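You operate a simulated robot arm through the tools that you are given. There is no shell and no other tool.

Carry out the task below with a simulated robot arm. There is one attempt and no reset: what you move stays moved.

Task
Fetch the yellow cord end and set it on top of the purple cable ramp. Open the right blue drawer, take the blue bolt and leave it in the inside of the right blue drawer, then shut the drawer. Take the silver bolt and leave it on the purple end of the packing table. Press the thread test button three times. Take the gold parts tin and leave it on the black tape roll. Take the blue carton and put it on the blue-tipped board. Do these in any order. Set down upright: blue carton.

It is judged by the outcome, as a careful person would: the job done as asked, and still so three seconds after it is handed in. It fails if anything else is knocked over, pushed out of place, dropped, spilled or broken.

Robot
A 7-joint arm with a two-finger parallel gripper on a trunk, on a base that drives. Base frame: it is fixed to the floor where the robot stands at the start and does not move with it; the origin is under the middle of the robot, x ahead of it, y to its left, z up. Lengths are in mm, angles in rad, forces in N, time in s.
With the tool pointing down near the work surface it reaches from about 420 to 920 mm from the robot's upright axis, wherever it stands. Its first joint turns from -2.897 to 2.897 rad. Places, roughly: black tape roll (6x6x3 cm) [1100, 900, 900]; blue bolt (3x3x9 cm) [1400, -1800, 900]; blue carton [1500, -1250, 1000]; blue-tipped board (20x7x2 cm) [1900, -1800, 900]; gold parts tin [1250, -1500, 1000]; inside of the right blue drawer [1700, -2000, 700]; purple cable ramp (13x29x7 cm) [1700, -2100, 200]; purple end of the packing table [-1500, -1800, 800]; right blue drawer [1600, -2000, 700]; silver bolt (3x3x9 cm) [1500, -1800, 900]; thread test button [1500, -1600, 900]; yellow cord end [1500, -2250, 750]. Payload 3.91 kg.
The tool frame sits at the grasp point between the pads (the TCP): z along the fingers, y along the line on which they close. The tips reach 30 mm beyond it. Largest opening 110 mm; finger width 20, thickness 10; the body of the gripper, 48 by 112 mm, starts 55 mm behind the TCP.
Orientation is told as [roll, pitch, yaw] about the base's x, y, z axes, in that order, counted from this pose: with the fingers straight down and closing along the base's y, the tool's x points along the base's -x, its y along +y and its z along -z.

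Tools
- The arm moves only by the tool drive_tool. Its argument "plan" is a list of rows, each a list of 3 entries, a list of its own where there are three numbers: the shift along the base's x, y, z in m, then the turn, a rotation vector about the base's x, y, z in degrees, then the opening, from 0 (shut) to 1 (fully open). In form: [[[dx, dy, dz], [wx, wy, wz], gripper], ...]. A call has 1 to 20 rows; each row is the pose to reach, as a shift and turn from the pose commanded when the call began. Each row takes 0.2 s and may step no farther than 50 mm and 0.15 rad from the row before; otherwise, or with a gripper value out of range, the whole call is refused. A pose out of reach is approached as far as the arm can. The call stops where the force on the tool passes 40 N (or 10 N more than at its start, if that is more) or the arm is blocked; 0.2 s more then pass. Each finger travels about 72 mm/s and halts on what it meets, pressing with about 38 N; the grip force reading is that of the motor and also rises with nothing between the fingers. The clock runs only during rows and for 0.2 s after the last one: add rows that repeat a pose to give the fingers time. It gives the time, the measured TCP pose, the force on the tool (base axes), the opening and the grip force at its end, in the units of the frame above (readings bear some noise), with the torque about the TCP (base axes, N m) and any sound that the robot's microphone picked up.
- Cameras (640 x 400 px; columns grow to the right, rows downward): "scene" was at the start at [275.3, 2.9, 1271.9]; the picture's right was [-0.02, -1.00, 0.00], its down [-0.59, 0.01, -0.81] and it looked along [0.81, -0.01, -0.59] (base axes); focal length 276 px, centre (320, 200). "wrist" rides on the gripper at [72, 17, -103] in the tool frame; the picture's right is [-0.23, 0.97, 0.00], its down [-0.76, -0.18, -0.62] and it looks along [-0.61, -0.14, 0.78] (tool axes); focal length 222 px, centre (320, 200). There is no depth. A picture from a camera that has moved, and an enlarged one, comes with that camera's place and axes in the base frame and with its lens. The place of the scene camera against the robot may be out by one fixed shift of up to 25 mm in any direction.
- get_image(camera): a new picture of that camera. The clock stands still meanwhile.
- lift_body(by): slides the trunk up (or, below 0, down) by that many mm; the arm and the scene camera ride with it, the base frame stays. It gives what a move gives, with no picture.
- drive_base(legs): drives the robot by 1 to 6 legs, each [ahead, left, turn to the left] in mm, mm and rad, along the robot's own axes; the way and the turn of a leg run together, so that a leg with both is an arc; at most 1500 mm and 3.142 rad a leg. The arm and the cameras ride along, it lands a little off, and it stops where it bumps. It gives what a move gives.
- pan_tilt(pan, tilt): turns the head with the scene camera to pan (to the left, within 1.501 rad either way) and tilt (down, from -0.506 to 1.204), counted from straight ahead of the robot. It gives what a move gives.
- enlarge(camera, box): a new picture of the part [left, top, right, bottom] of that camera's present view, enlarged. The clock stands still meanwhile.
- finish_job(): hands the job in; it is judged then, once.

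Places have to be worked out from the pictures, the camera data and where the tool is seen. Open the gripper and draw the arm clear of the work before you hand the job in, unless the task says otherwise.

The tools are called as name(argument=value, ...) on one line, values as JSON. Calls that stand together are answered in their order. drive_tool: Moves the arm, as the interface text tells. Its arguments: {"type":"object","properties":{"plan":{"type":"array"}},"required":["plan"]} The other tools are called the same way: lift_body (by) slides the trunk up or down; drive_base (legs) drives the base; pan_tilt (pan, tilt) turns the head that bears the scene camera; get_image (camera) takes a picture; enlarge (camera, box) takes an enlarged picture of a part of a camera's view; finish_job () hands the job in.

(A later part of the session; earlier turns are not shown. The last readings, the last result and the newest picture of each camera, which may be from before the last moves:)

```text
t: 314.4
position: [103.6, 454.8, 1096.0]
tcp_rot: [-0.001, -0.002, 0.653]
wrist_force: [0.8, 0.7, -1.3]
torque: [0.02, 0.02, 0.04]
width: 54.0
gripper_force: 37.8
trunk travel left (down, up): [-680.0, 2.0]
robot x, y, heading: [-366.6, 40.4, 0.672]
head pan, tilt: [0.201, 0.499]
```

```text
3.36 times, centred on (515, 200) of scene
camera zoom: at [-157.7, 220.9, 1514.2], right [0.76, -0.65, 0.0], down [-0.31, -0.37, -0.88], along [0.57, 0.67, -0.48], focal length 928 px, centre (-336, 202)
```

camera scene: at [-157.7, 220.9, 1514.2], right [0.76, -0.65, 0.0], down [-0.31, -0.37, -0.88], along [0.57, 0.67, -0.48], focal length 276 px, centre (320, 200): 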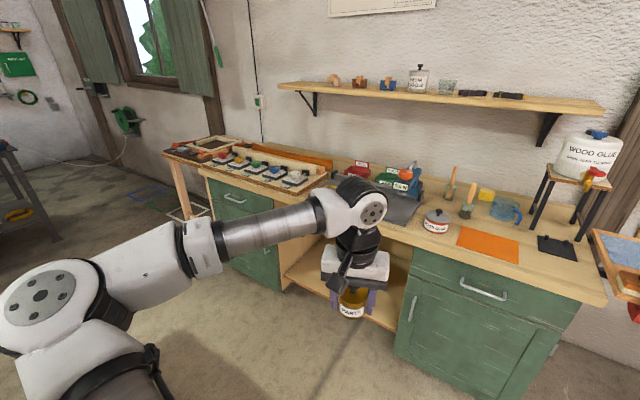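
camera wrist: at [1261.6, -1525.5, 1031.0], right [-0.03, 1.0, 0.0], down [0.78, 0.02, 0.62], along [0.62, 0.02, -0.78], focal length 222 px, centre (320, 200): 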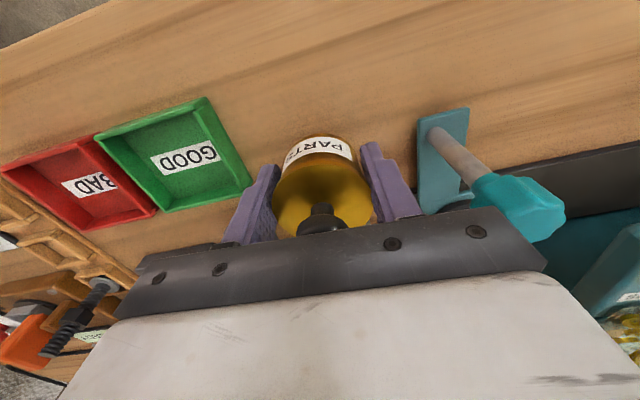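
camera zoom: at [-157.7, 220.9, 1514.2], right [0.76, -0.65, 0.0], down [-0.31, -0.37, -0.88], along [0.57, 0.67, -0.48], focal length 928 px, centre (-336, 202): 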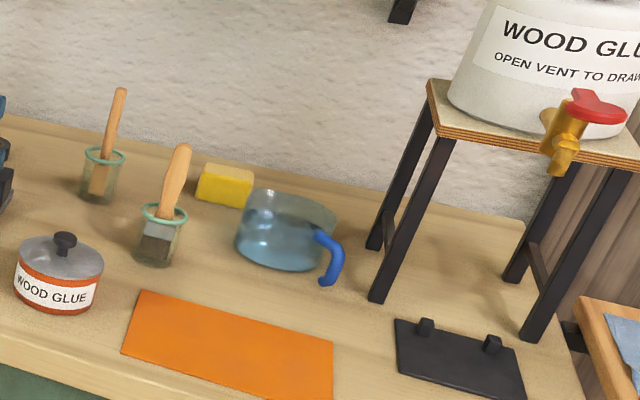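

The arm blocks the gray mat area. I turn the base right a bit and pan the head left to see the mat.

drive_base(legs=[[0, 0, -0.7]])

pan_tilt(pan=0.85, tilt=0.5)

get_image(camera="scene")

enlarge(camera="scene", box=[280, 130, 480, 255])

```text
t: 316.8
position: [260.4, 53.5, 1096.9]
tcp_rot: [0.0, -0.002, -0.043]
wrist_force: [0.4, 0.8, -1.1]
torque: [0.01, -0.01, 0.03]
width: 54.1
gripper_force: 38.1
trunk travel left (down, up): [-680.0, 2.0]
robot x, y, heading: [-366.5, 41.0, -0.03]
head pan, tilt: [0.201, 0.499]
```

```text
t: 317.8
position: [260.2, 54.3, 1098.2]
tcp_rot: [-0.001, -0.001, -0.043]
wrist_force: [1.5, 0.2, -0.5]
torque: [0.04, 0.01, 0.01]
width: 54.0
gripper_force: 37.9
trunk travel left (down, up): [-680.0, 2.0]
robot x, y, heading: [-368.2, 40.7, -0.025]
head pan, tilt: [0.85, 0.499]
```

```text
taken
camera scene: at [-117.7, 107.3, 1514.2], right [0.73, -0.68, 0.0], down [-0.33, -0.35, -0.88], along [0.6, 0.64, -0.48], focal length 276 px, centre (320, 200)
```

scene: 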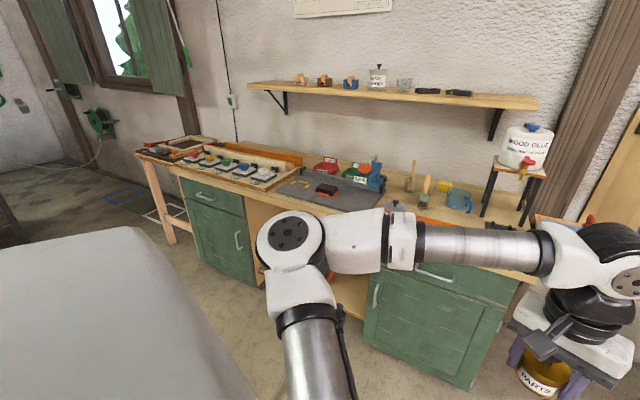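

```text
3.20 times, centred on (380, 192) of scene
camera zoom: at [-117.7, 107.3, 1514.2], right [0.73, -0.68, 0.0], down [-0.33, -0.35, -0.88], along [0.6, 0.64, -0.48], focal length 883 px, centre (128, 224)
```

zoom: 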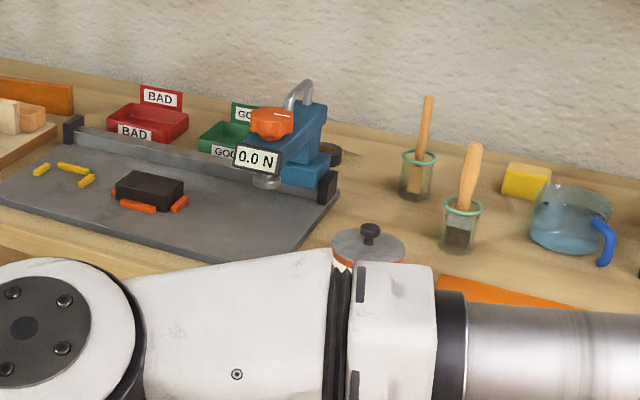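

I spot the black roll (a dark ring) just behind the blue press, at about (1067,882). I turn to face that bench squarely and drive closer, tin held high.

drive_base(legs=[[0, 0, 0.41], [0, 200, 0], [560, 0, 0]])

pan_tilt(pan=0.1, tilt=0.65)

get_image(camera="scene")

get_image(camera="wrist")

```text
t: 324.0
position: [656.0, 696.6, 1096.2]
tcp_rot: [-0.001, -0.001, 0.366]
wrist_force: [0.0, 0.0, -0.6]
torque: [-0.05, -0.01, -0.02]
width: 53.7
gripper_force: 37.6
trunk travel left (down, up): [-680.0, 2.0]
robot x, y, heading: [86.9, 434.9, 0.379]
head pan, tilt: [0.85, 0.499]
```

```text
t: 325.1
position: [654.9, 695.3, 1096.6]
tcp_rot: [-0.001, 0.0, 0.369]
wrist_force: [0.4, -0.1, -0.5]
torque: [0.03, 0.02, -0.03]
width: 53.7
gripper_force: 37.9
trunk travel left (down, up): [-680.0, 2.0]
robot x, y, heading: [82.5, 435.2, 0.381]
head pan, tilt: [0.099, 0.649]
```

```text
taken
camera scene: at [337.4, 542.7, 1500.9], right [0.46, -0.89, 0.0], down [-0.54, -0.28, -0.8], along [0.71, 0.37, -0.6], focal length 276 px, centre (320, 200)
```

scene: 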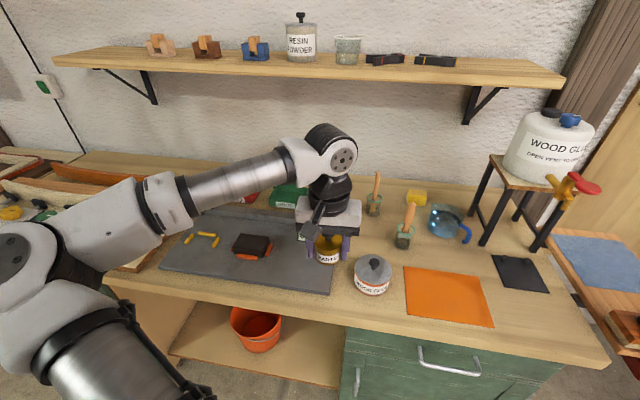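

```text
taken
camera wrist: at [580.0, 686.3, 1200.9], right [-0.14, 0.99, 0.0], down [0.77, 0.11, 0.62], along [0.62, 0.08, -0.78], focal length 222 px, centre (320, 200)
```

wrist: 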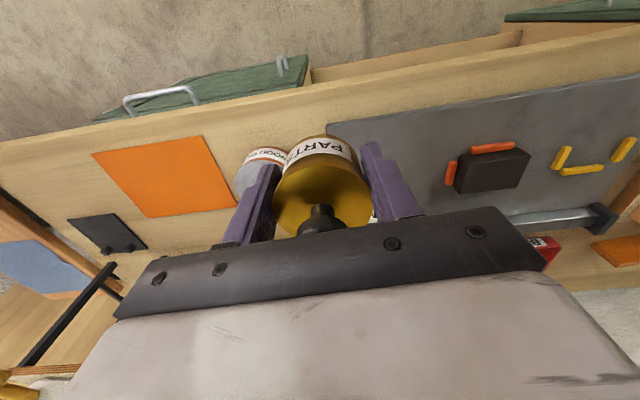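

The hand hides the press and roll. I swing the base (and arm) left by 0.5 rad and pan the head right to see them.

drive_base(legs=[[0, 0, 0.55]])

pan_tilt(pan=-0.5, tilt=0.65)

get_image(camera="scene")

enlarge(camera="scene", box=[240, 120, 400, 220])

```text
t: 327.1
position: [432.6, 957.9, 1096.9]
tcp_rot: [-0.003, -0.002, 0.918]
wrist_force: [0.2, 0.2, -0.8]
torque: [0.0, -0.02, -0.02]
width: 54.0
gripper_force: 38.3
trunk travel left (down, up): [-680.0, 2.0]
robot x, y, heading: [84.7, 436.6, 0.934]
head pan, tilt: [0.099, 0.649]
```

```text
t: 328.1
position: [432.7, 957.8, 1097.1]
tcp_rot: [0.002, 0.0, 0.917]
wrist_force: [-0.1, 0.0, -0.7]
torque: [-0.04, 0.01, 0.0]
width: 54.0
gripper_force: 38.1
trunk travel left (down, up): [-680.0, 2.0]
robot x, y, heading: [83.4, 435.4, 0.935]
head pan, tilt: [-0.499, 0.649]
```

```text
taken
camera scene: at [282.5, 612.6, 1500.9], right [0.42, -0.91, 0.0], down [-0.55, -0.25, -0.8], along [0.72, 0.34, -0.6], focal length 276 px, centre (320, 200)
```

scene: 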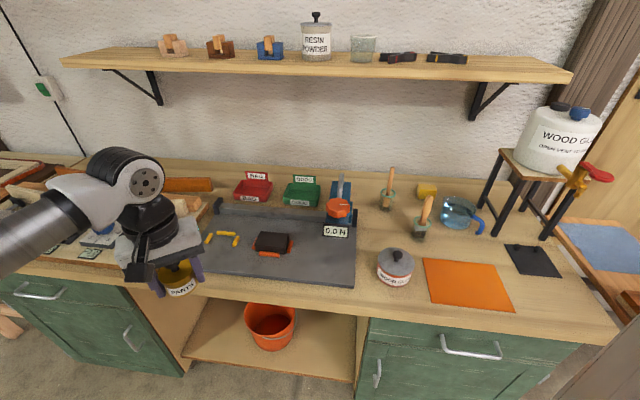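

```text
4.00 times, centred on (320, 170) of scene
camera zoom: at [282.5, 612.6, 1500.9], right [0.42, -0.91, 0.0], down [-0.55, -0.25, -0.8], along [0.72, 0.34, -0.6], focal length 1104 px, centre (320, 320)
```

zoom: 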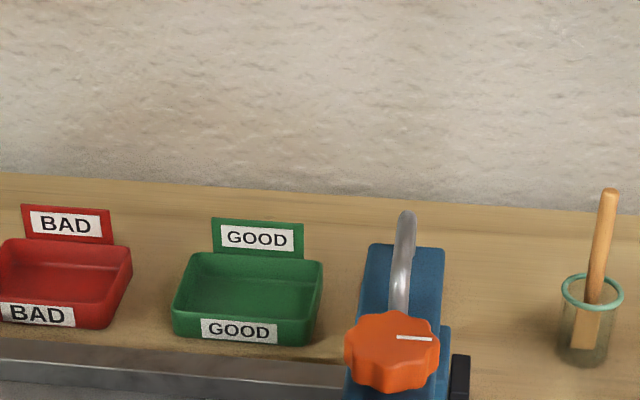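

The roll is hidden behind the press from here. I turn back square and move to the right along the bench for a view past the press.

drive_base(legs=[[0, 0, -0.55], [0, -450, 0]])

pan_tilt(pan=0.5, tilt=0.6)

get_image(camera="scene")

get_image(camera="wrist")

```text
t: 333.7
position: [823.5, 282.1, 1097.5]
tcp_rot: [-0.002, -0.001, 0.372]
wrist_force: [-1.2, -0.2, -1.3]
torque: [-0.01, -0.01, 0.0]
width: 53.7
gripper_force: 38.4
trunk travel left (down, up): [-680.0, 2.0]
robot x, y, heading: [254.5, 12.7, 0.384]
head pan, tilt: [-0.499, 0.649]
```

```text
t: 335.0
position: [823.3, 283.1, 1096.4]
tcp_rot: [-0.001, -0.002, 0.372]
wrist_force: [-0.4, -0.1, -0.5]
torque: [-0.02, -0.01, 0.03]
width: 53.9
gripper_force: 38.4
trunk travel left (down, up): [-680.0, 2.0]
robot x, y, heading: [254.8, 20.8, 0.385]
head pan, tilt: [0.499, 0.6]
```

```text
taken
camera scene: at [486.0, 154.7, 1505.1], right [0.77, -0.63, 0.0], down [-0.36, -0.44, -0.83], along [0.52, 0.64, -0.56], focal length 276 px, centre (320, 200)
```

scene: 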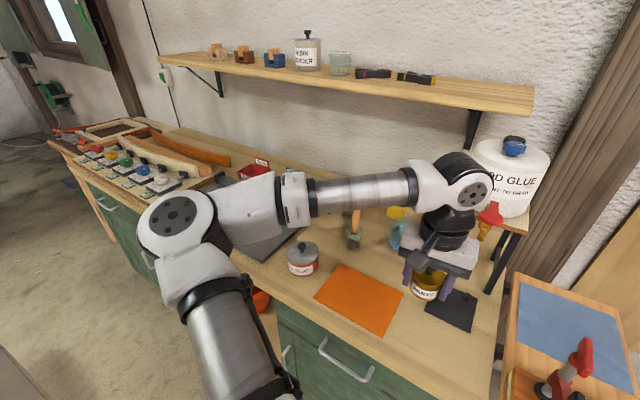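

```text
taken
camera wrist: at [748.5, 272.0, 1200.8], right [-0.14, 0.99, 0.0], down [0.77, 0.11, 0.62], along [0.62, 0.09, -0.78], focal length 222 px, centre (320, 200)
```

wrist: 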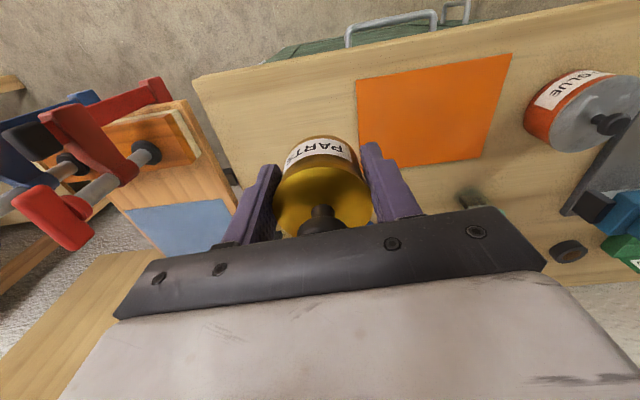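

The wrist camera sees the black roll near (1062,872), right-behind the press, under the wall shelf (front edge above it at z≈1310). I must come in low from the right of the press. I drive left/forward, reach out a bit, then lower the trunk for a close view.

drive_base(legs=[[0, 300, 0], [120, 0, 0]])

drive_tool(plan=[[[0.037, 0.015, 0], [0, 0, 0], 0.3], [[0.074, 0.03, 0], [0, 0, 0], 0.3], [[0.093, 0.037, 0], [0, 0, 0], 0.3]])

get_image(camera="wrist")

get_image(camera="scene")

```text
t: 338.8
position: [818.8, 610.4, 1095.9]
tcp_rot: [-0.001, 0.002, 0.369]
wrist_force: [1.0, 0.4, -1.5]
torque: [0.03, 0.02, -0.02]
width: 53.8
gripper_force: 38.0
trunk travel left (down, up): [-680.0, 2.0]
robot x, y, heading: [245.9, 345.9, 0.38]
head pan, tilt: [0.499, 0.6]
```

```text
t: 339.6
position: [911.3, 646.4, 1097.9]
tcp_rot: [0.0, 0.001, 0.37]
wrist_force: [0.7, 0.0, -2.0]
torque: [0.01, -0.01, -0.02]
width: 53.7
gripper_force: 37.8
trunk travel left (down, up): [-680.0, 2.0]
robot x, y, heading: [247.6, 346.5, 0.383]
head pan, tilt: [0.499, 0.6]
```

```text
taken
camera wrist: at [836.4, 636.6, 1201.3], right [-0.14, 0.99, 0.0], down [0.77, 0.11, 0.62], along [0.62, 0.09, -0.78], focal length 222 px, centre (320, 200)
```

wrist: 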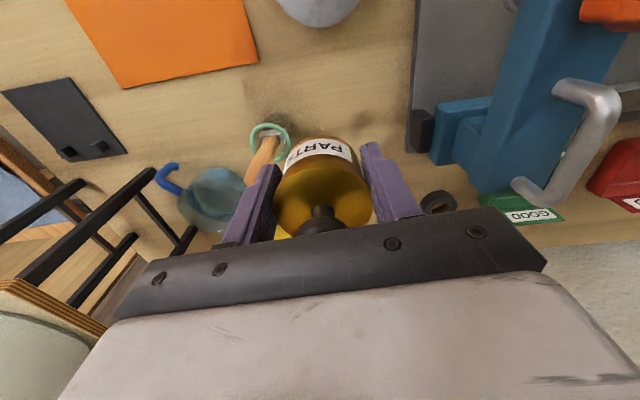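

```text
taken
camera scene: at [481.0, 482.6, 1505.1], right [0.77, -0.64, 0.0], down [-0.36, -0.44, -0.82], along [0.52, 0.64, -0.57], focal length 276 px, centre (320, 200)
```

scene: 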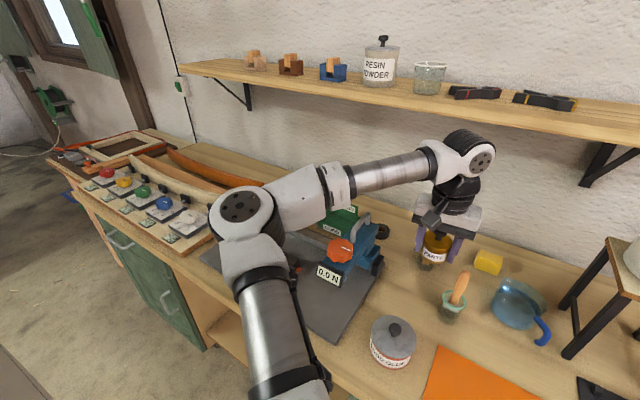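

Roll centre is about (1060,880), with a ~30 mm gap behind the press column. I'll turn the tool ~25° so the wrist camera stays clear of the press, shift left between brush jar and press, and lower below shelf height before going in.

drive_tool(plan=[[[-0.007, 0.017, 0], [0, 0, 7], 0.3], [[-0.014, 0.034, 0], [0, 0, 14], 0.3], [[-0.021, 0.051, 0], [0, 0, 20], 0.3], [[-0.021, 0.051, 0], [0, 0, 25], 0.3]])

lift_body(by=-97)

get_image(camera="wrist")

get_image(camera="scene")

```text
t: 340.6
position: [891.2, 697.9, 1097.4]
tcp_rot: [0.0, -0.002, 0.806]
wrist_force: [-0.1, 0.2, -0.5]
torque: [0.02, 0.01, 0.02]
width: 53.9
gripper_force: 37.4
trunk travel left (down, up): [-680.0, 2.0]
robot x, y, heading: [248.5, 346.1, 0.382]
head pan, tilt: [0.499, 0.6]
```

```text
t: 341.9
position: [891.5, 698.6, 1000.7]
tcp_rot: [0.0, -0.001, 0.804]
wrist_force: [0.6, -0.1, -0.6]
torque: [-0.03, -0.01, -0.02]
width: 53.6
gripper_force: 38.0
trunk travel left (down, up): [-583.0, 99.0]
robot x, y, heading: [250.5, 345.5, 0.379]
head pan, tilt: [0.499, 0.6]
```

```text
taken
camera wrist: at [827.4, 657.5, 1103.4], right [-0.54, 0.84, 0.0], down [0.66, 0.42, 0.62], along [0.52, 0.34, -0.78], focal length 222 px, centre (320, 200)
```

wrist: 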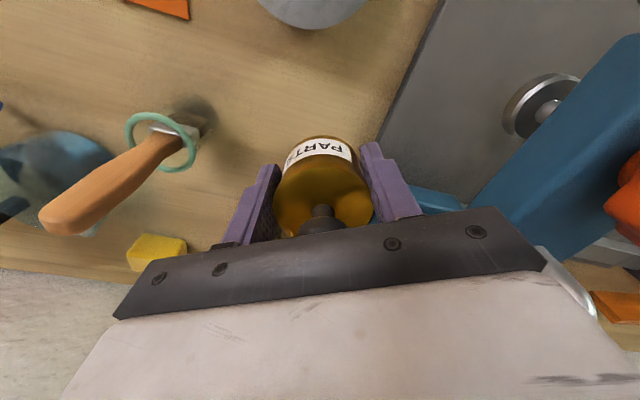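

```text
taken
camera scene: at [480.5, 482.4, 1408.2], right [0.77, -0.64, 0.0], down [-0.36, -0.44, -0.83], along [0.53, 0.64, -0.56], focal length 276 px, centre (320, 200)
```

scene: 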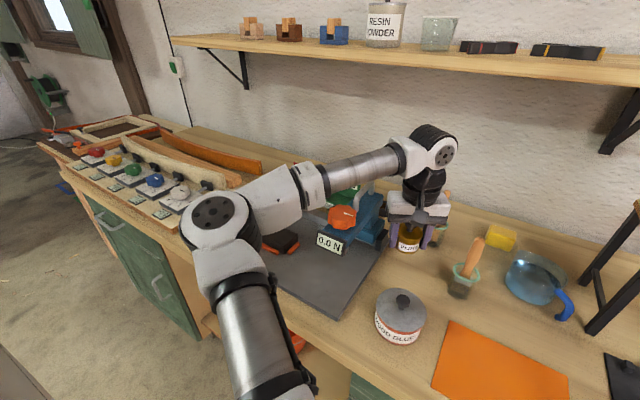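

Clear so far. I raise the trunk again by 90 mm and lower the tool by the arm instead, so that the forearm slopes well above the press.

lift_body(by=90)

drive_tool(plan=[[[0, 0, -0.045], [0, 0, 0], 0.3], [[0, 0, -0.09], [0, 0, 0], 0.3], [[0.04, 0.026, -0.1], [0, 0, 0], 0.3], [[0.08, 0.053, -0.1], [0, 0, 0], 0.3]])

get_image(camera="wrist")

get_image(camera="scene")

```text
t: 343.1
position: [891.7, 699.8, 1089.8]
tcp_rot: [0.001, -0.003, 0.804]
wrist_force: [0.1, -1.0, -1.1]
torque: [-0.01, 0.0, -0.01]
width: 54.0
gripper_force: 38.2
trunk travel left (down, up): [-673.0, 9.0]
robot x, y, heading: [248.9, 345.5, 0.384]
head pan, tilt: [0.499, 0.6]
```

```text
t: 344.1
position: [970.5, 753.8, 988.1]
tcp_rot: [-0.001, -0.002, 0.806]
wrist_force: [-0.3, 0.5, -2.2]
torque: [0.0, 0.03, 0.0]
width: 53.9
gripper_force: 38.1
trunk travel left (down, up): [-673.0, 9.0]
robot x, y, heading: [249.4, 342.6, 0.377]
head pan, tilt: [0.499, 0.6]
```

```text
taken
camera wrist: at [907.6, 711.8, 1092.1], right [-0.54, 0.84, 0.0], down [0.66, 0.42, 0.62], along [0.52, 0.34, -0.78], focal length 222 px, centre (320, 200)
```

wrist: 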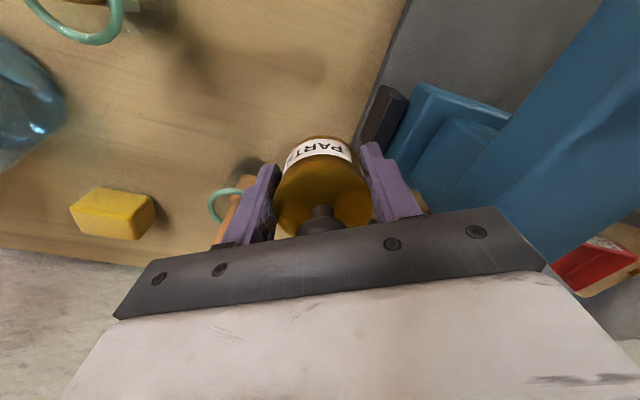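

```text
taken
camera scene: at [481.2, 482.5, 1498.0], right [0.77, -0.64, 0.0], down [-0.36, -0.44, -0.82], along [0.52, 0.64, -0.57], focal length 276 px, centre (320, 200)
```

scene: 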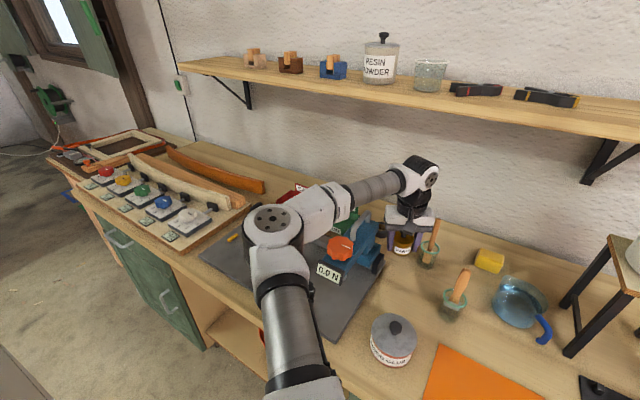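

I enlarge the scene to see tin, roll, press and brush relative to each other.

enlarge(camera="scene", box=[320, 180, 480, 280])

enlarge(camera="wrist", box=[340, 60, 580, 240])

```text
4.00 times, centred on (400, 230) of scene
camera zoom: at [481.2, 482.5, 1498.0], right [0.77, -0.64, 0.0], down [-0.36, -0.44, -0.82], along [0.52, 0.64, -0.57], focal length 1104 px, centre (0, 80)
```

zoom: 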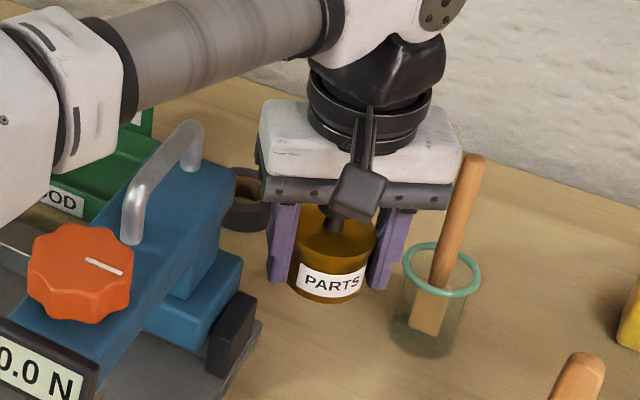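

```text
2.22 times, centred on (460, 150) of wrist
camera zoom: at [907.6, 711.8, 1092.1], right [-0.54, 0.84, 0.0], down [0.66, 0.42, 0.62], along [0.52, 0.34, -0.78], focal length 494 px, centre (9, 311)
```

zoom: 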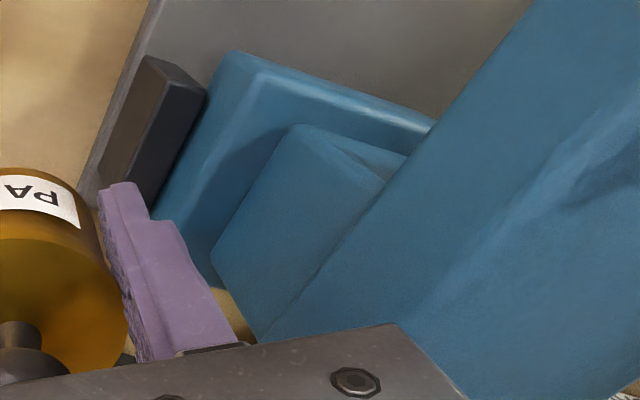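

The press column ends well in front of the roll and the brush stays clear to the right. I move over the roll at this height (wrist below the shelf) and check.

drive_tool(plan=[[[0.022, 0.0315, 0], [0, 0, 0], 0.3], [[0.044, 0.063, 0], [0, 0, 0], 0.3], [[0.066, 0.0945, 0], [0, 0, 0], 0.3], [[0.0885, 0.126, 0], [0, 0, 0], 0.3]])

get_image(camera="wrist")

enlarge(camera="scene", box=[320, 160, 480, 260])

```text
t: 345.1
position: [1050.7, 865.1, 990.7]
tcp_rot: [0.0, -0.003, 0.802]
wrist_force: [0.6, 0.0, -0.9]
torque: [-0.02, -0.03, 0.04]
width: 53.5
gripper_force: 37.5
out of reach, approached as far as the arm can: row 4
trunk travel left (down, up): [-673.0, 9.0]
robot x, y, heading: [247.1, 347.3, 0.381]
head pan, tilt: [0.499, 0.6]
```

```text
taken
camera wrist: at [987.0, 824.7, 1094.7], right [-0.54, 0.84, 0.0], down [0.66, 0.42, 0.62], along [0.53, 0.34, -0.78], focal length 222 px, centre (320, 200)
```

wrist: 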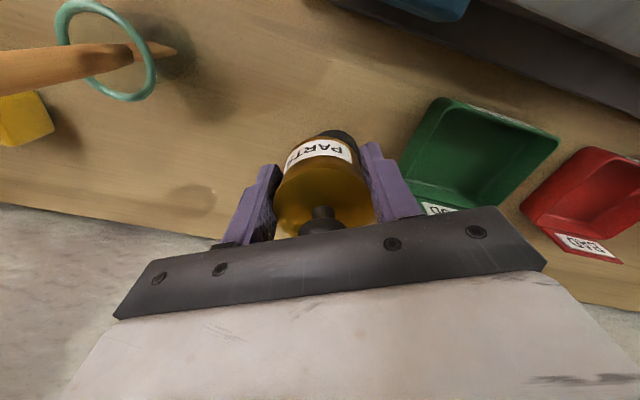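

```text
4.00 times, centred on (400, 210) of scene
camera zoom: at [480.3, 482.6, 1498.2], right [0.77, -0.64, 0.0], down [-0.36, -0.44, -0.83], along [0.53, 0.64, -0.56], focal length 1104 px, centre (0, 160)
```

zoom: 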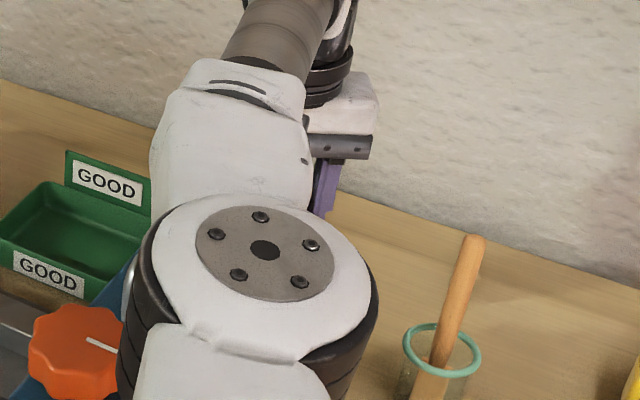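

The arm is at its reach limit 15 mm short. I return to the previous waypoint, drive the base 110 mm forward, and come in again.

drive_tool(plan=[[[-0.021, -0.027, 0], [0, 0, 0], 0.3], [[-0.041, -0.053, 0], [0, 0, 0], 0.3], [[-0.062, -0.08, 0], [0, 0, 0], 0.3], [[-0.083, -0.107, 0], [0, 0, 0], 0.3]])

drive_base(legs=[[110, 0, 0]])

get_image(camera="wrist")

enlarge(camera="scene", box=[280, 160, 480, 285])

```text
t: 346.1
position: [965.9, 759.8, 989.2]
tcp_rot: [-0.004, -0.003, 0.805]
wrist_force: [-0.6, 0.0, -0.9]
torque: [0.0, 0.02, 0.0]
width: 53.8
gripper_force: 37.6
trunk travel left (down, up): [-673.0, 9.0]
robot x, y, heading: [248.0, 347.2, 0.378]
head pan, tilt: [0.499, 0.6]
```

```text
t: 347.3
position: [1070.9, 802.4, 986.8]
tcp_rot: [0.001, -0.001, 0.805]
wrist_force: [-0.2, 0.0, -0.7]
torque: [-0.03, 0.01, 0.02]
width: 54.0
gripper_force: 38.5
trunk travel left (down, up): [-673.0, 9.0]
robot x, y, heading: [348.3, 387.4, 0.381]
head pan, tilt: [0.499, 0.6]
```

```text
taken
camera wrist: at [1006.8, 761.6, 1091.7], right [-0.54, 0.84, 0.0], down [0.66, 0.43, 0.62], along [0.52, 0.34, -0.78], focal length 222 px, centre (320, 200)
```

wrist: 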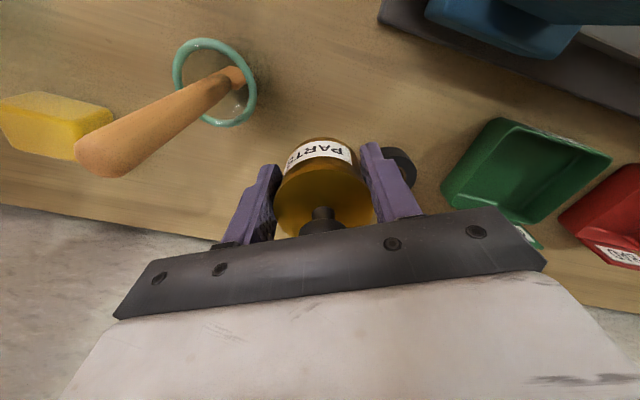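

```text
3.20 times, centred on (380, 222) of scene
camera zoom: at [584.8, 524.7, 1497.9], right [0.77, -0.64, 0.0], down [-0.36, -0.44, -0.82], along [0.52, 0.64, -0.57], focal length 883 px, centre (128, 128)
```

zoom: 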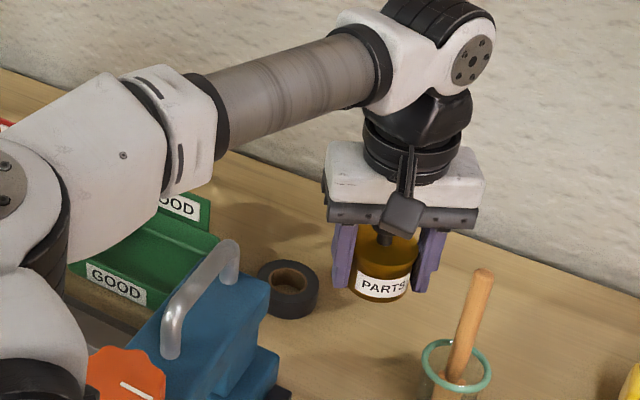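

Now the roll is clearly visible; both cameras agree on its centre ≈(1064,890). I move the tin over it.

drive_tool(plan=[[[-0.0023, 0.029, 0], [0, 0, 0], 0.3], [[-0.0046, 0.058, 0], [0, 0, 0], 0.3], [[-0.007, 0.0876, 0], [0, 0, 0], 0.3], [[-0.007, 0.0876, 0], [0, 0, 0], 0.3]])

get_image(camera="wrist")

enlarge(camera="scene", box=[280, 150, 480, 275])

```text
t: 348.3
position: [1062.0, 890.1, 988.3]
tcp_rot: [0.0, -0.002, 0.805]
wrist_force: [0.1, -0.6, -1.5]
torque: [0.0, 0.04, -0.01]
width: 54.0
gripper_force: 38.3
trunk travel left (down, up): [-673.0, 9.0]
robot x, y, heading: [353.6, 388.7, 0.387]
head pan, tilt: [0.499, 0.6]
```

```text
taken
camera wrist: at [998.2, 849.1, 1092.2], right [-0.54, 0.84, 0.0], down [0.66, 0.43, 0.62], along [0.52, 0.34, -0.78], focal length 222 px, centre (320, 200)
```

wrist: 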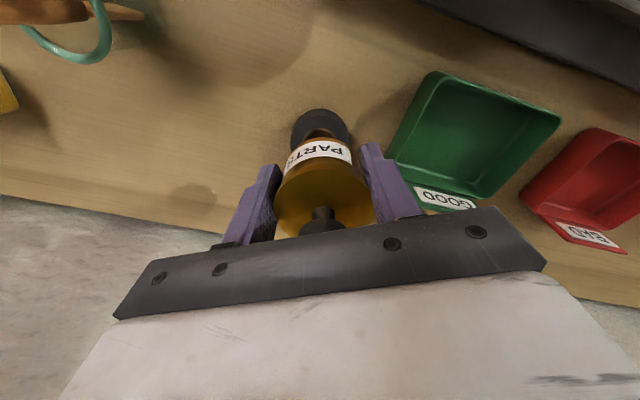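

```text
3.20 times, centred on (380, 212) of scene
camera zoom: at [583.6, 524.0, 1498.2], right [0.77, -0.64, 0.0], down [-0.36, -0.44, -0.83], along [0.52, 0.64, -0.56], focal length 883 px, centre (128, 160)
```

zoom: 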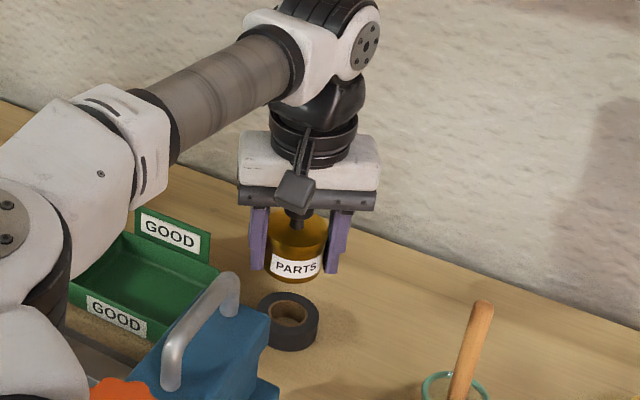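

The roll's centre looks ~13 mm further along than the tin. I shift by (11,9) mm, lower 35 mm and recheck.

drive_tool(plan=[[[0.011, 0.009, -0.01], [0, 0, 0], 0.3], [[0.011, 0.009, -0.035], [0, 0, 0], 0.3], [[0.011, 0.009, -0.035], [0, 0, 0], 0.3]])

enlarge(camera="wrist", box=[220, 80, 420, 205])

enlarge(camera="scene", box=[320, 190, 440, 265])

```text
t: 349.1
position: [1073.9, 898.1, 955.0]
tcp_rot: [0.001, -0.001, 0.804]
wrist_force: [-0.3, 0.2, -0.7]
torque: [-0.01, -0.01, 0.04]
width: 53.5
gripper_force: 37.8
trunk travel left (down, up): [-673.0, 9.0]
robot x, y, heading: [350.5, 385.0, 0.385]
head pan, tilt: [0.499, 0.6]
```

```text
3.20 times, centred on (320, 142) of wrist
camera zoom: at [1010.7, 857.1, 1058.6], right [-0.54, 0.84, 0.0], down [0.65, 0.43, 0.62], along [0.52, 0.34, -0.78], focal length 711 px, centre (320, 384)
```

zoom: 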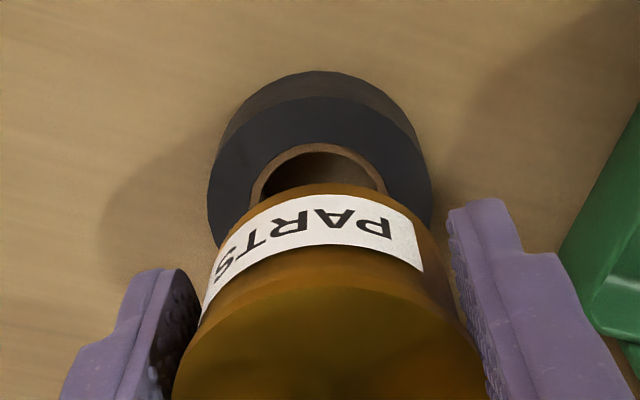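

```text
5.33 times, centred on (380, 228) of scene
camera zoom: at [583.6, 524.1, 1498.2], right [0.77, -0.64, 0.0], down [-0.36, -0.44, -0.83], along [0.52, 0.64, -0.56], focal length 1472 px, centre (0, 53)
```

zoom: 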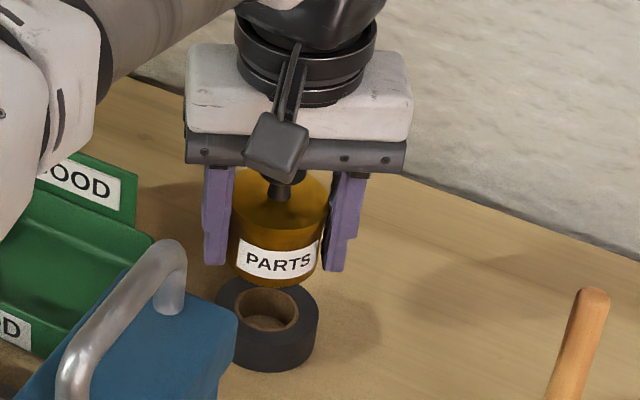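

Both views suggest ~8 mm more in the same direction. I shift by (7,5) mm and lower slowly until the tin touches the roll.

drive_tool(plan=[[[0.007, 0.005, -0.008], [0, 0, 0], 0.3], [[0.007, 0.005, -0.018], [0, 0, 0], 0.3], [[0.007, 0.005, -0.024], [0, 0, 0], 0.3], [[0.007, 0.005, -0.028], [0, 0, 0], 0.3]])

enlarge(camera="wrist", box=[220, 80, 420, 205])

enlarge(camera="scene", box=[320, 190, 440, 265])

```text
t: 350.1
position: [1080.6, 903.0, 927.1]
tcp_rot: [-0.001, -0.003, 0.806]
wrist_force: [-0.5, 0.4, -0.3]
torque: [0.01, -0.02, 0.03]
width: 53.8
gripper_force: 37.3
trunk travel left (down, up): [-673.0, 9.0]
robot x, y, heading: [352.7, 385.0, 0.381]
head pan, tilt: [0.499, 0.6]
```

```text
3.20 times, centred on (320, 142) of wrist
camera zoom: at [1017.6, 863.3, 1030.2], right [-0.54, 0.84, 0.0], down [0.65, 0.43, 0.62], along [0.52, 0.34, -0.78], focal length 711 px, centre (320, 384)
```

zoom: 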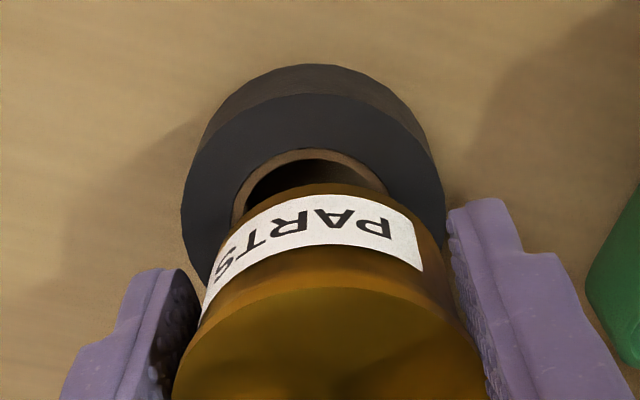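

```text
5.33 times, centred on (380, 228) of scene
camera zoom: at [583.6, 524.3, 1498.1], right [0.77, -0.64, 0.0], down [-0.36, -0.44, -0.83], along [0.52, 0.64, -0.56], focal length 1472 px, centre (0, 53)
```

zoom: 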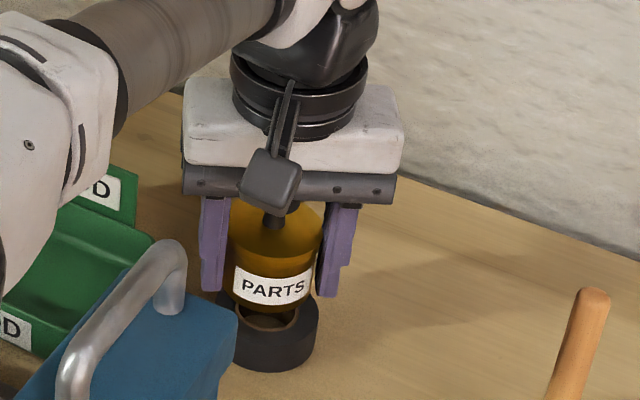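

Still ~17 mm above the roll and nearly concentric. I lower on in small steps (with a 3–4 mm trim) until contact.

drive_tool(plan=[[[0.003, 0.003, -0.005], [0, 0, 0], 0.3], [[0.003, 0.003, -0.009], [0, 0, 0], 0.3], [[0.003, 0.003, -0.012], [0, 0, 0], 0.3], [[0.003, 0.003, -0.014], [0, 0, 0], 0.3]])

enlarge(camera="wrist", box=[220, 80, 420, 205])

enlarge(camera="scene", box=[320, 190, 440, 265])

```text
t: 351.1
position: [1083.0, 907.0, 916.1]
tcp_rot: [-0.002, -0.008, 0.806]
wrist_force: [3.0, 3.0, 27.1]
torque: [0.14, -0.12, -0.05]
width: 54.0
gripper_force: 38.2
trunk travel left (down, up): [-673.0, 9.0]
robot x, y, heading: [352.5, 386.1, 0.38]
head pan, tilt: [0.499, 0.6]
```

```text
3.20 times, centred on (320, 142) of wrist
camera zoom: at [1018.8, 865.0, 1020.0], right [-0.55, 0.84, 0.0], down [0.65, 0.42, 0.63], along [0.53, 0.34, -0.78], focal length 711 px, centre (320, 384)
```

zoom: 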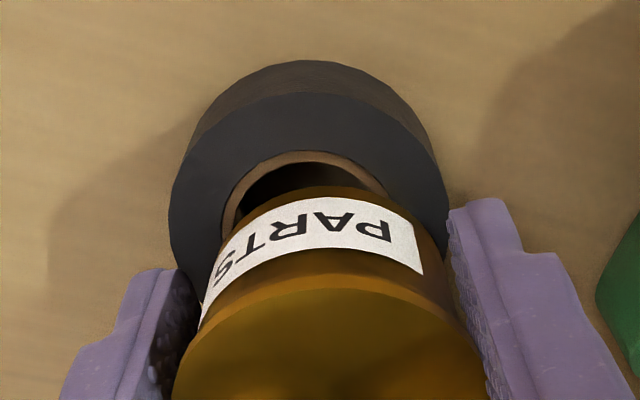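

```text
5.33 times, centred on (380, 228) of scene
camera zoom: at [581.1, 522.5, 1499.3], right [0.77, -0.64, 0.0], down [-0.36, -0.44, -0.83], along [0.53, 0.64, -0.56], focal length 1472 px, centre (0, 53)
```

zoom: 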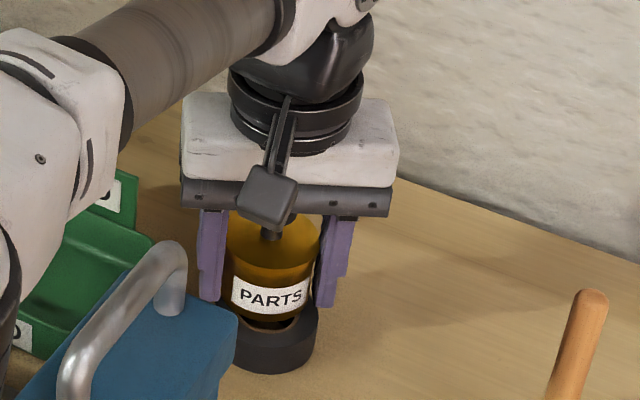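

The tin touches the roll, but the hole still shows in front of it in both views: the tin sits ~15 mm too far back. I lift 8 mm, shift (-10.5,-9.5) mm and lower again.

drive_tool(plan=[[[0, 0, 0.006], [0, 0, 0], 0.3], [[0, 0, 0.012], [0, 0, 0], 0.3], [[-0.0105, -0.0095, 0.012], [0, 0, 0], 0.3], [[-0.0105, -0.0095, 0.012], [0, 0, 0], 0.3]])

enlarge(camera="wrist", box=[220, 80, 420, 205])

enlarge(camera="scene", box=[320, 190, 440, 265])

```text
t: 352.1
position: [1073.5, 897.9, 923.0]
tcp_rot: [0.001, 0.0, 0.805]
wrist_force: [0.0, 0.3, -1.5]
torque: [-0.02, 0.02, 0.02]
width: 53.9
gripper_force: 38.1
trunk travel left (down, up): [-673.0, 9.0]
robot x, y, heading: [351.3, 388.6, 0.381]
head pan, tilt: [0.499, 0.6]
```

```text
3.20 times, centred on (320, 142) of wrist
camera zoom: at [1009.5, 855.8, 1026.9], right [-0.54, 0.84, 0.0], down [0.66, 0.43, 0.62], along [0.52, 0.34, -0.78], focal length 711 px, centre (320, 384)
```

zoom: 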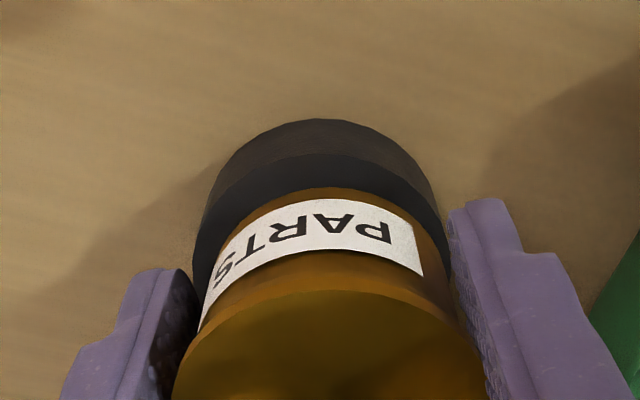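

```text
5.33 times, centred on (380, 228) of scene
camera zoom: at [583.9, 524.3, 1498.0], right [0.77, -0.64, 0.0], down [-0.36, -0.44, -0.82], along [0.52, 0.64, -0.57], focal length 1472 px, centre (0, 53)
```

zoom: 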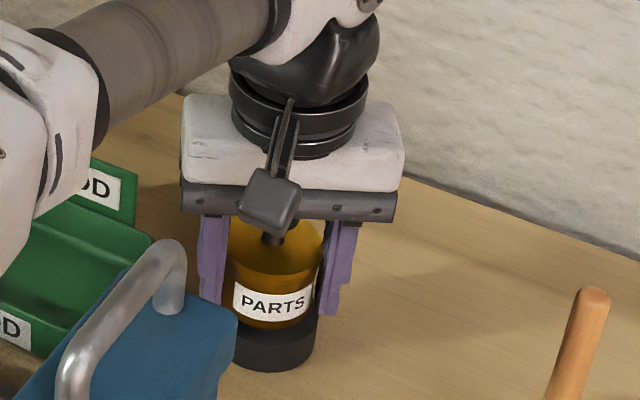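

Now tin and roll are concentric within ~3 mm by both cameras. I lower to contact and release.

drive_tool(plan=[[[0, 0, -0.004], [0, 0, 0], 0.3], [[0, 0, -0.006], [0, 0, 0], 0.3], [[0, 0, -0.008], [0, 0, 0], 0.3]])

enlarge(camera="scene", box=[320, 190, 440, 265])

enlarge(camera="wrist", box=[220, 80, 420, 205])

```text
t: 352.9
position: [1074.3, 896.9, 917.5]
tcp_rot: [0.001, -0.005, 0.804]
wrist_force: [0.1, 0.8, 4.3]
torque: [0.07, 0.02, 0.0]
width: 53.7
gripper_force: 38.2
trunk travel left (down, up): [-673.0, 9.0]
robot x, y, heading: [351.5, 390.2, 0.383]
head pan, tilt: [0.499, 0.6]
```

```text
5.33 times, centred on (380, 228) of scene
camera zoom: at [583.1, 523.9, 1498.4], right [0.77, -0.64, 0.0], down [-0.36, -0.44, -0.83], along [0.52, 0.64, -0.56], focal length 1472 px, centre (0, 53)
```

zoom: 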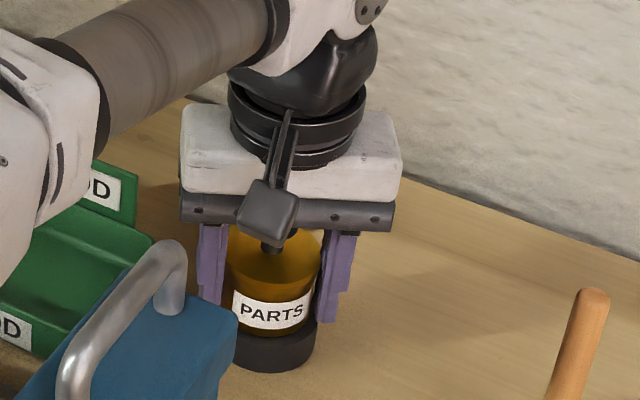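

```text
3.20 times, centred on (320, 142) of wrist
camera zoom: at [1009.3, 856.0, 1020.6], right [-0.54, 0.84, 0.0], down [0.65, 0.42, 0.63], along [0.52, 0.34, -0.78], focal length 711 px, centre (320, 384)
```

zoom: 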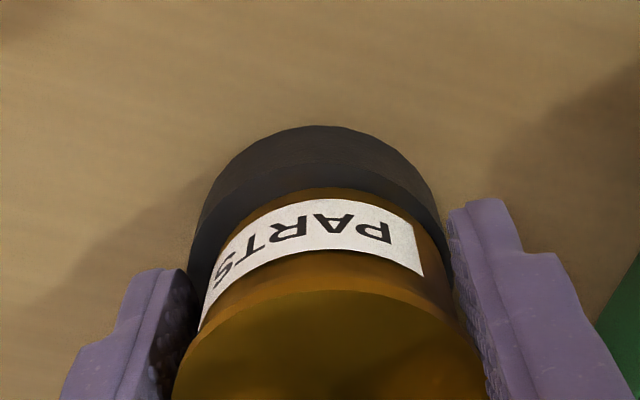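

Contact (≈5 N), concentric. I open the gripper moderately and rise straight up a little to check.

drive_tool(plan=[[[0, 0, 0.0005], [0, 0, 0], 0.55], [[0, 0, 0.0005], [0, 0, 0], 0.68], [[0, 0, 0.0005], [0, 0, 0], 0.7], [[0, 0, 0.0005], [0, 0, 0], 0.7]])

enlarge(camera="scene", box=[320, 190, 440, 265])

get_image(camera="wrist")

```text
t: 353.9
position: [1072.9, 896.9, 916.4]
tcp_rot: [0.0, 0.0, 0.806]
wrist_force: [0.0, -0.1, 0.2]
torque: [-0.01, -0.03, 0.02]
width: 76.9
gripper_force: 0.1
trunk travel left (down, up): [-673.0, 9.0]
robot x, y, heading: [350.1, 390.3, 0.384]
head pan, tilt: [0.499, 0.6]
heard: snap
```

```text
5.33 times, centred on (380, 228) of scene
camera zoom: at [583.6, 524.2, 1498.2], right [0.77, -0.64, 0.0], down [-0.36, -0.44, -0.83], along [0.52, 0.64, -0.56], focal length 1472 px, centre (0, 53)
```

zoom: 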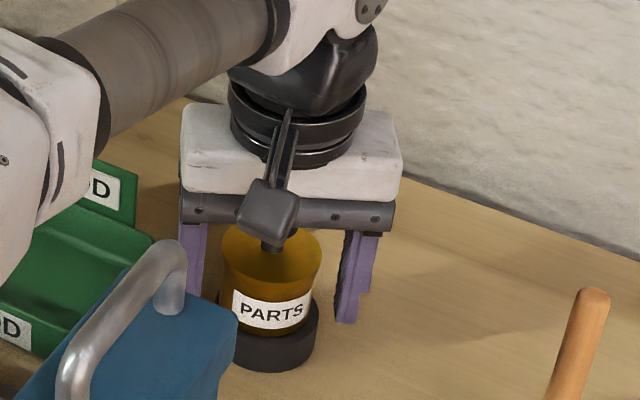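

```text
taken
camera wrist: at [1009.7, 856.1, 1020.5], right [-0.54, 0.84, 0.0], down [0.66, 0.43, 0.62], along [0.52, 0.34, -0.78], focal length 222 px, centre (320, 200)
```

wrist: 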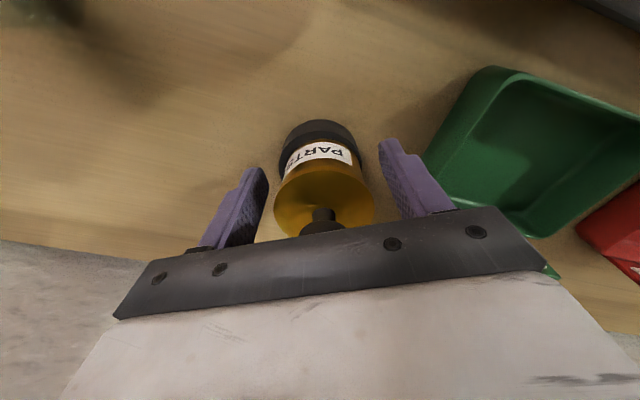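

Same "snap" on release — the tin's wall flexes. The tin stands on the roll. I rise to z≈1003 (below the shelf limit) and look.

drive_tool(plan=[[[0, 0, 0.02], [0, 0, 0], 0.7], [[0, 0, 0.045], [0, 0, 0], 0.7], [[0, 0, 0.07], [0, 0, 0], 0.7], [[0, 0, 0.087], [0, 0, 0], 0.7]])

enlarge(camera="scene", box=[280, 130, 480, 255])

get_image(camera="wrist")

```text
t: 354.9
position: [1072.0, 896.4, 1003.7]
tcp_rot: [-0.002, -0.001, 0.806]
wrist_force: [0.1, -0.6, -0.2]
torque: [-0.02, 0.01, 0.0]
width: 76.9
gripper_force: 0.1
trunk travel left (down, up): [-673.0, 9.0]
robot x, y, heading: [351.0, 386.0, 0.385]
head pan, tilt: [0.499, 0.6]
```

```text
3.20 times, centred on (380, 192) of scene
camera zoom: at [583.4, 524.1, 1498.2], right [0.77, -0.64, 0.0], down [-0.36, -0.44, -0.83], along [0.52, 0.64, -0.56], focal length 883 px, centre (128, 224)
```

zoom: 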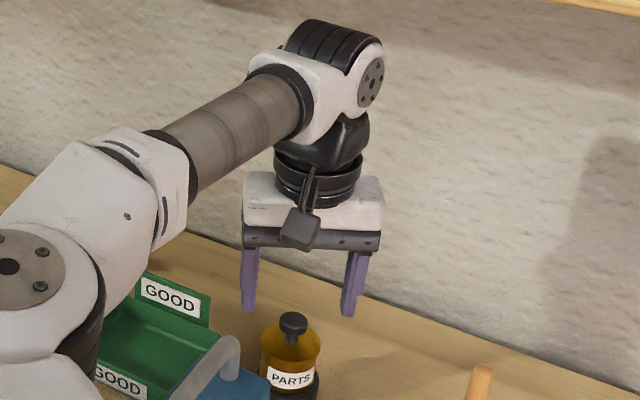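

```text
taken
camera wrist: at [1008.9, 856.0, 1107.3], right [-0.54, 0.84, 0.0], down [0.65, 0.43, 0.62], along [0.52, 0.34, -0.78], focal length 222 px, centre (320, 200)
```

wrist: 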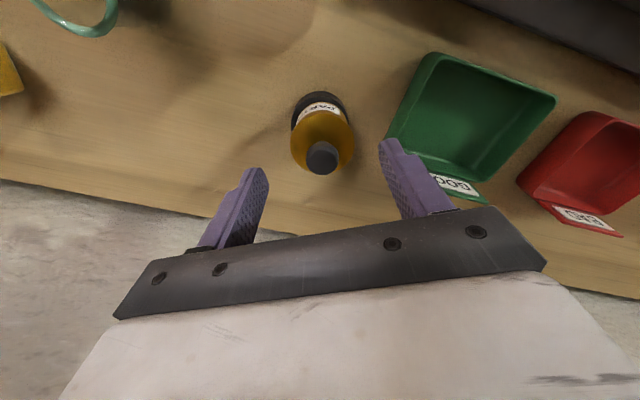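

The tin stands upright on the roll. I retrace the way out: sideways to the right, then back the base off.

drive_tool(plan=[[[0.002, -0.029, 0], [0, 0, 0], 0.7], [[0.004, -0.058, 0], [0, 0, 0], 0.7], [[0.004, -0.088, 0], [0, 0, 0], 0.7], [[0.004, -0.096, 0], [0, 0, 0], 0.7]])

enlarge(camera="scene", box=[280, 150, 480, 275])

```text
t: 355.9
position: [1076.6, 801.8, 1002.9]
tcp_rot: [0.002, -0.001, 0.806]
wrist_force: [0.9, -0.4, 0.0]
torque: [-0.02, 0.01, 0.01]
width: 77.3
gripper_force: 0.0
trunk travel left (down, up): [-673.0, 9.0]
robot x, y, heading: [352.4, 390.6, 0.384]
head pan, tilt: [0.499, 0.6]
```

```text
3.20 times, centred on (380, 212) of scene
camera zoom: at [583.6, 524.3, 1498.1], right [0.77, -0.64, 0.0], down [-0.36, -0.44, -0.83], along [0.52, 0.64, -0.56], focal length 883 px, centre (128, 160)
```

zoom: 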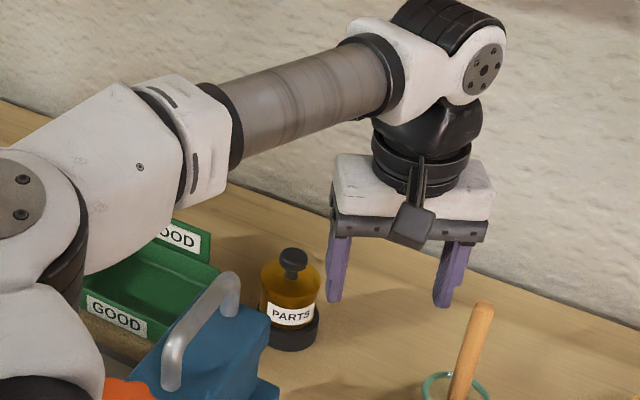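

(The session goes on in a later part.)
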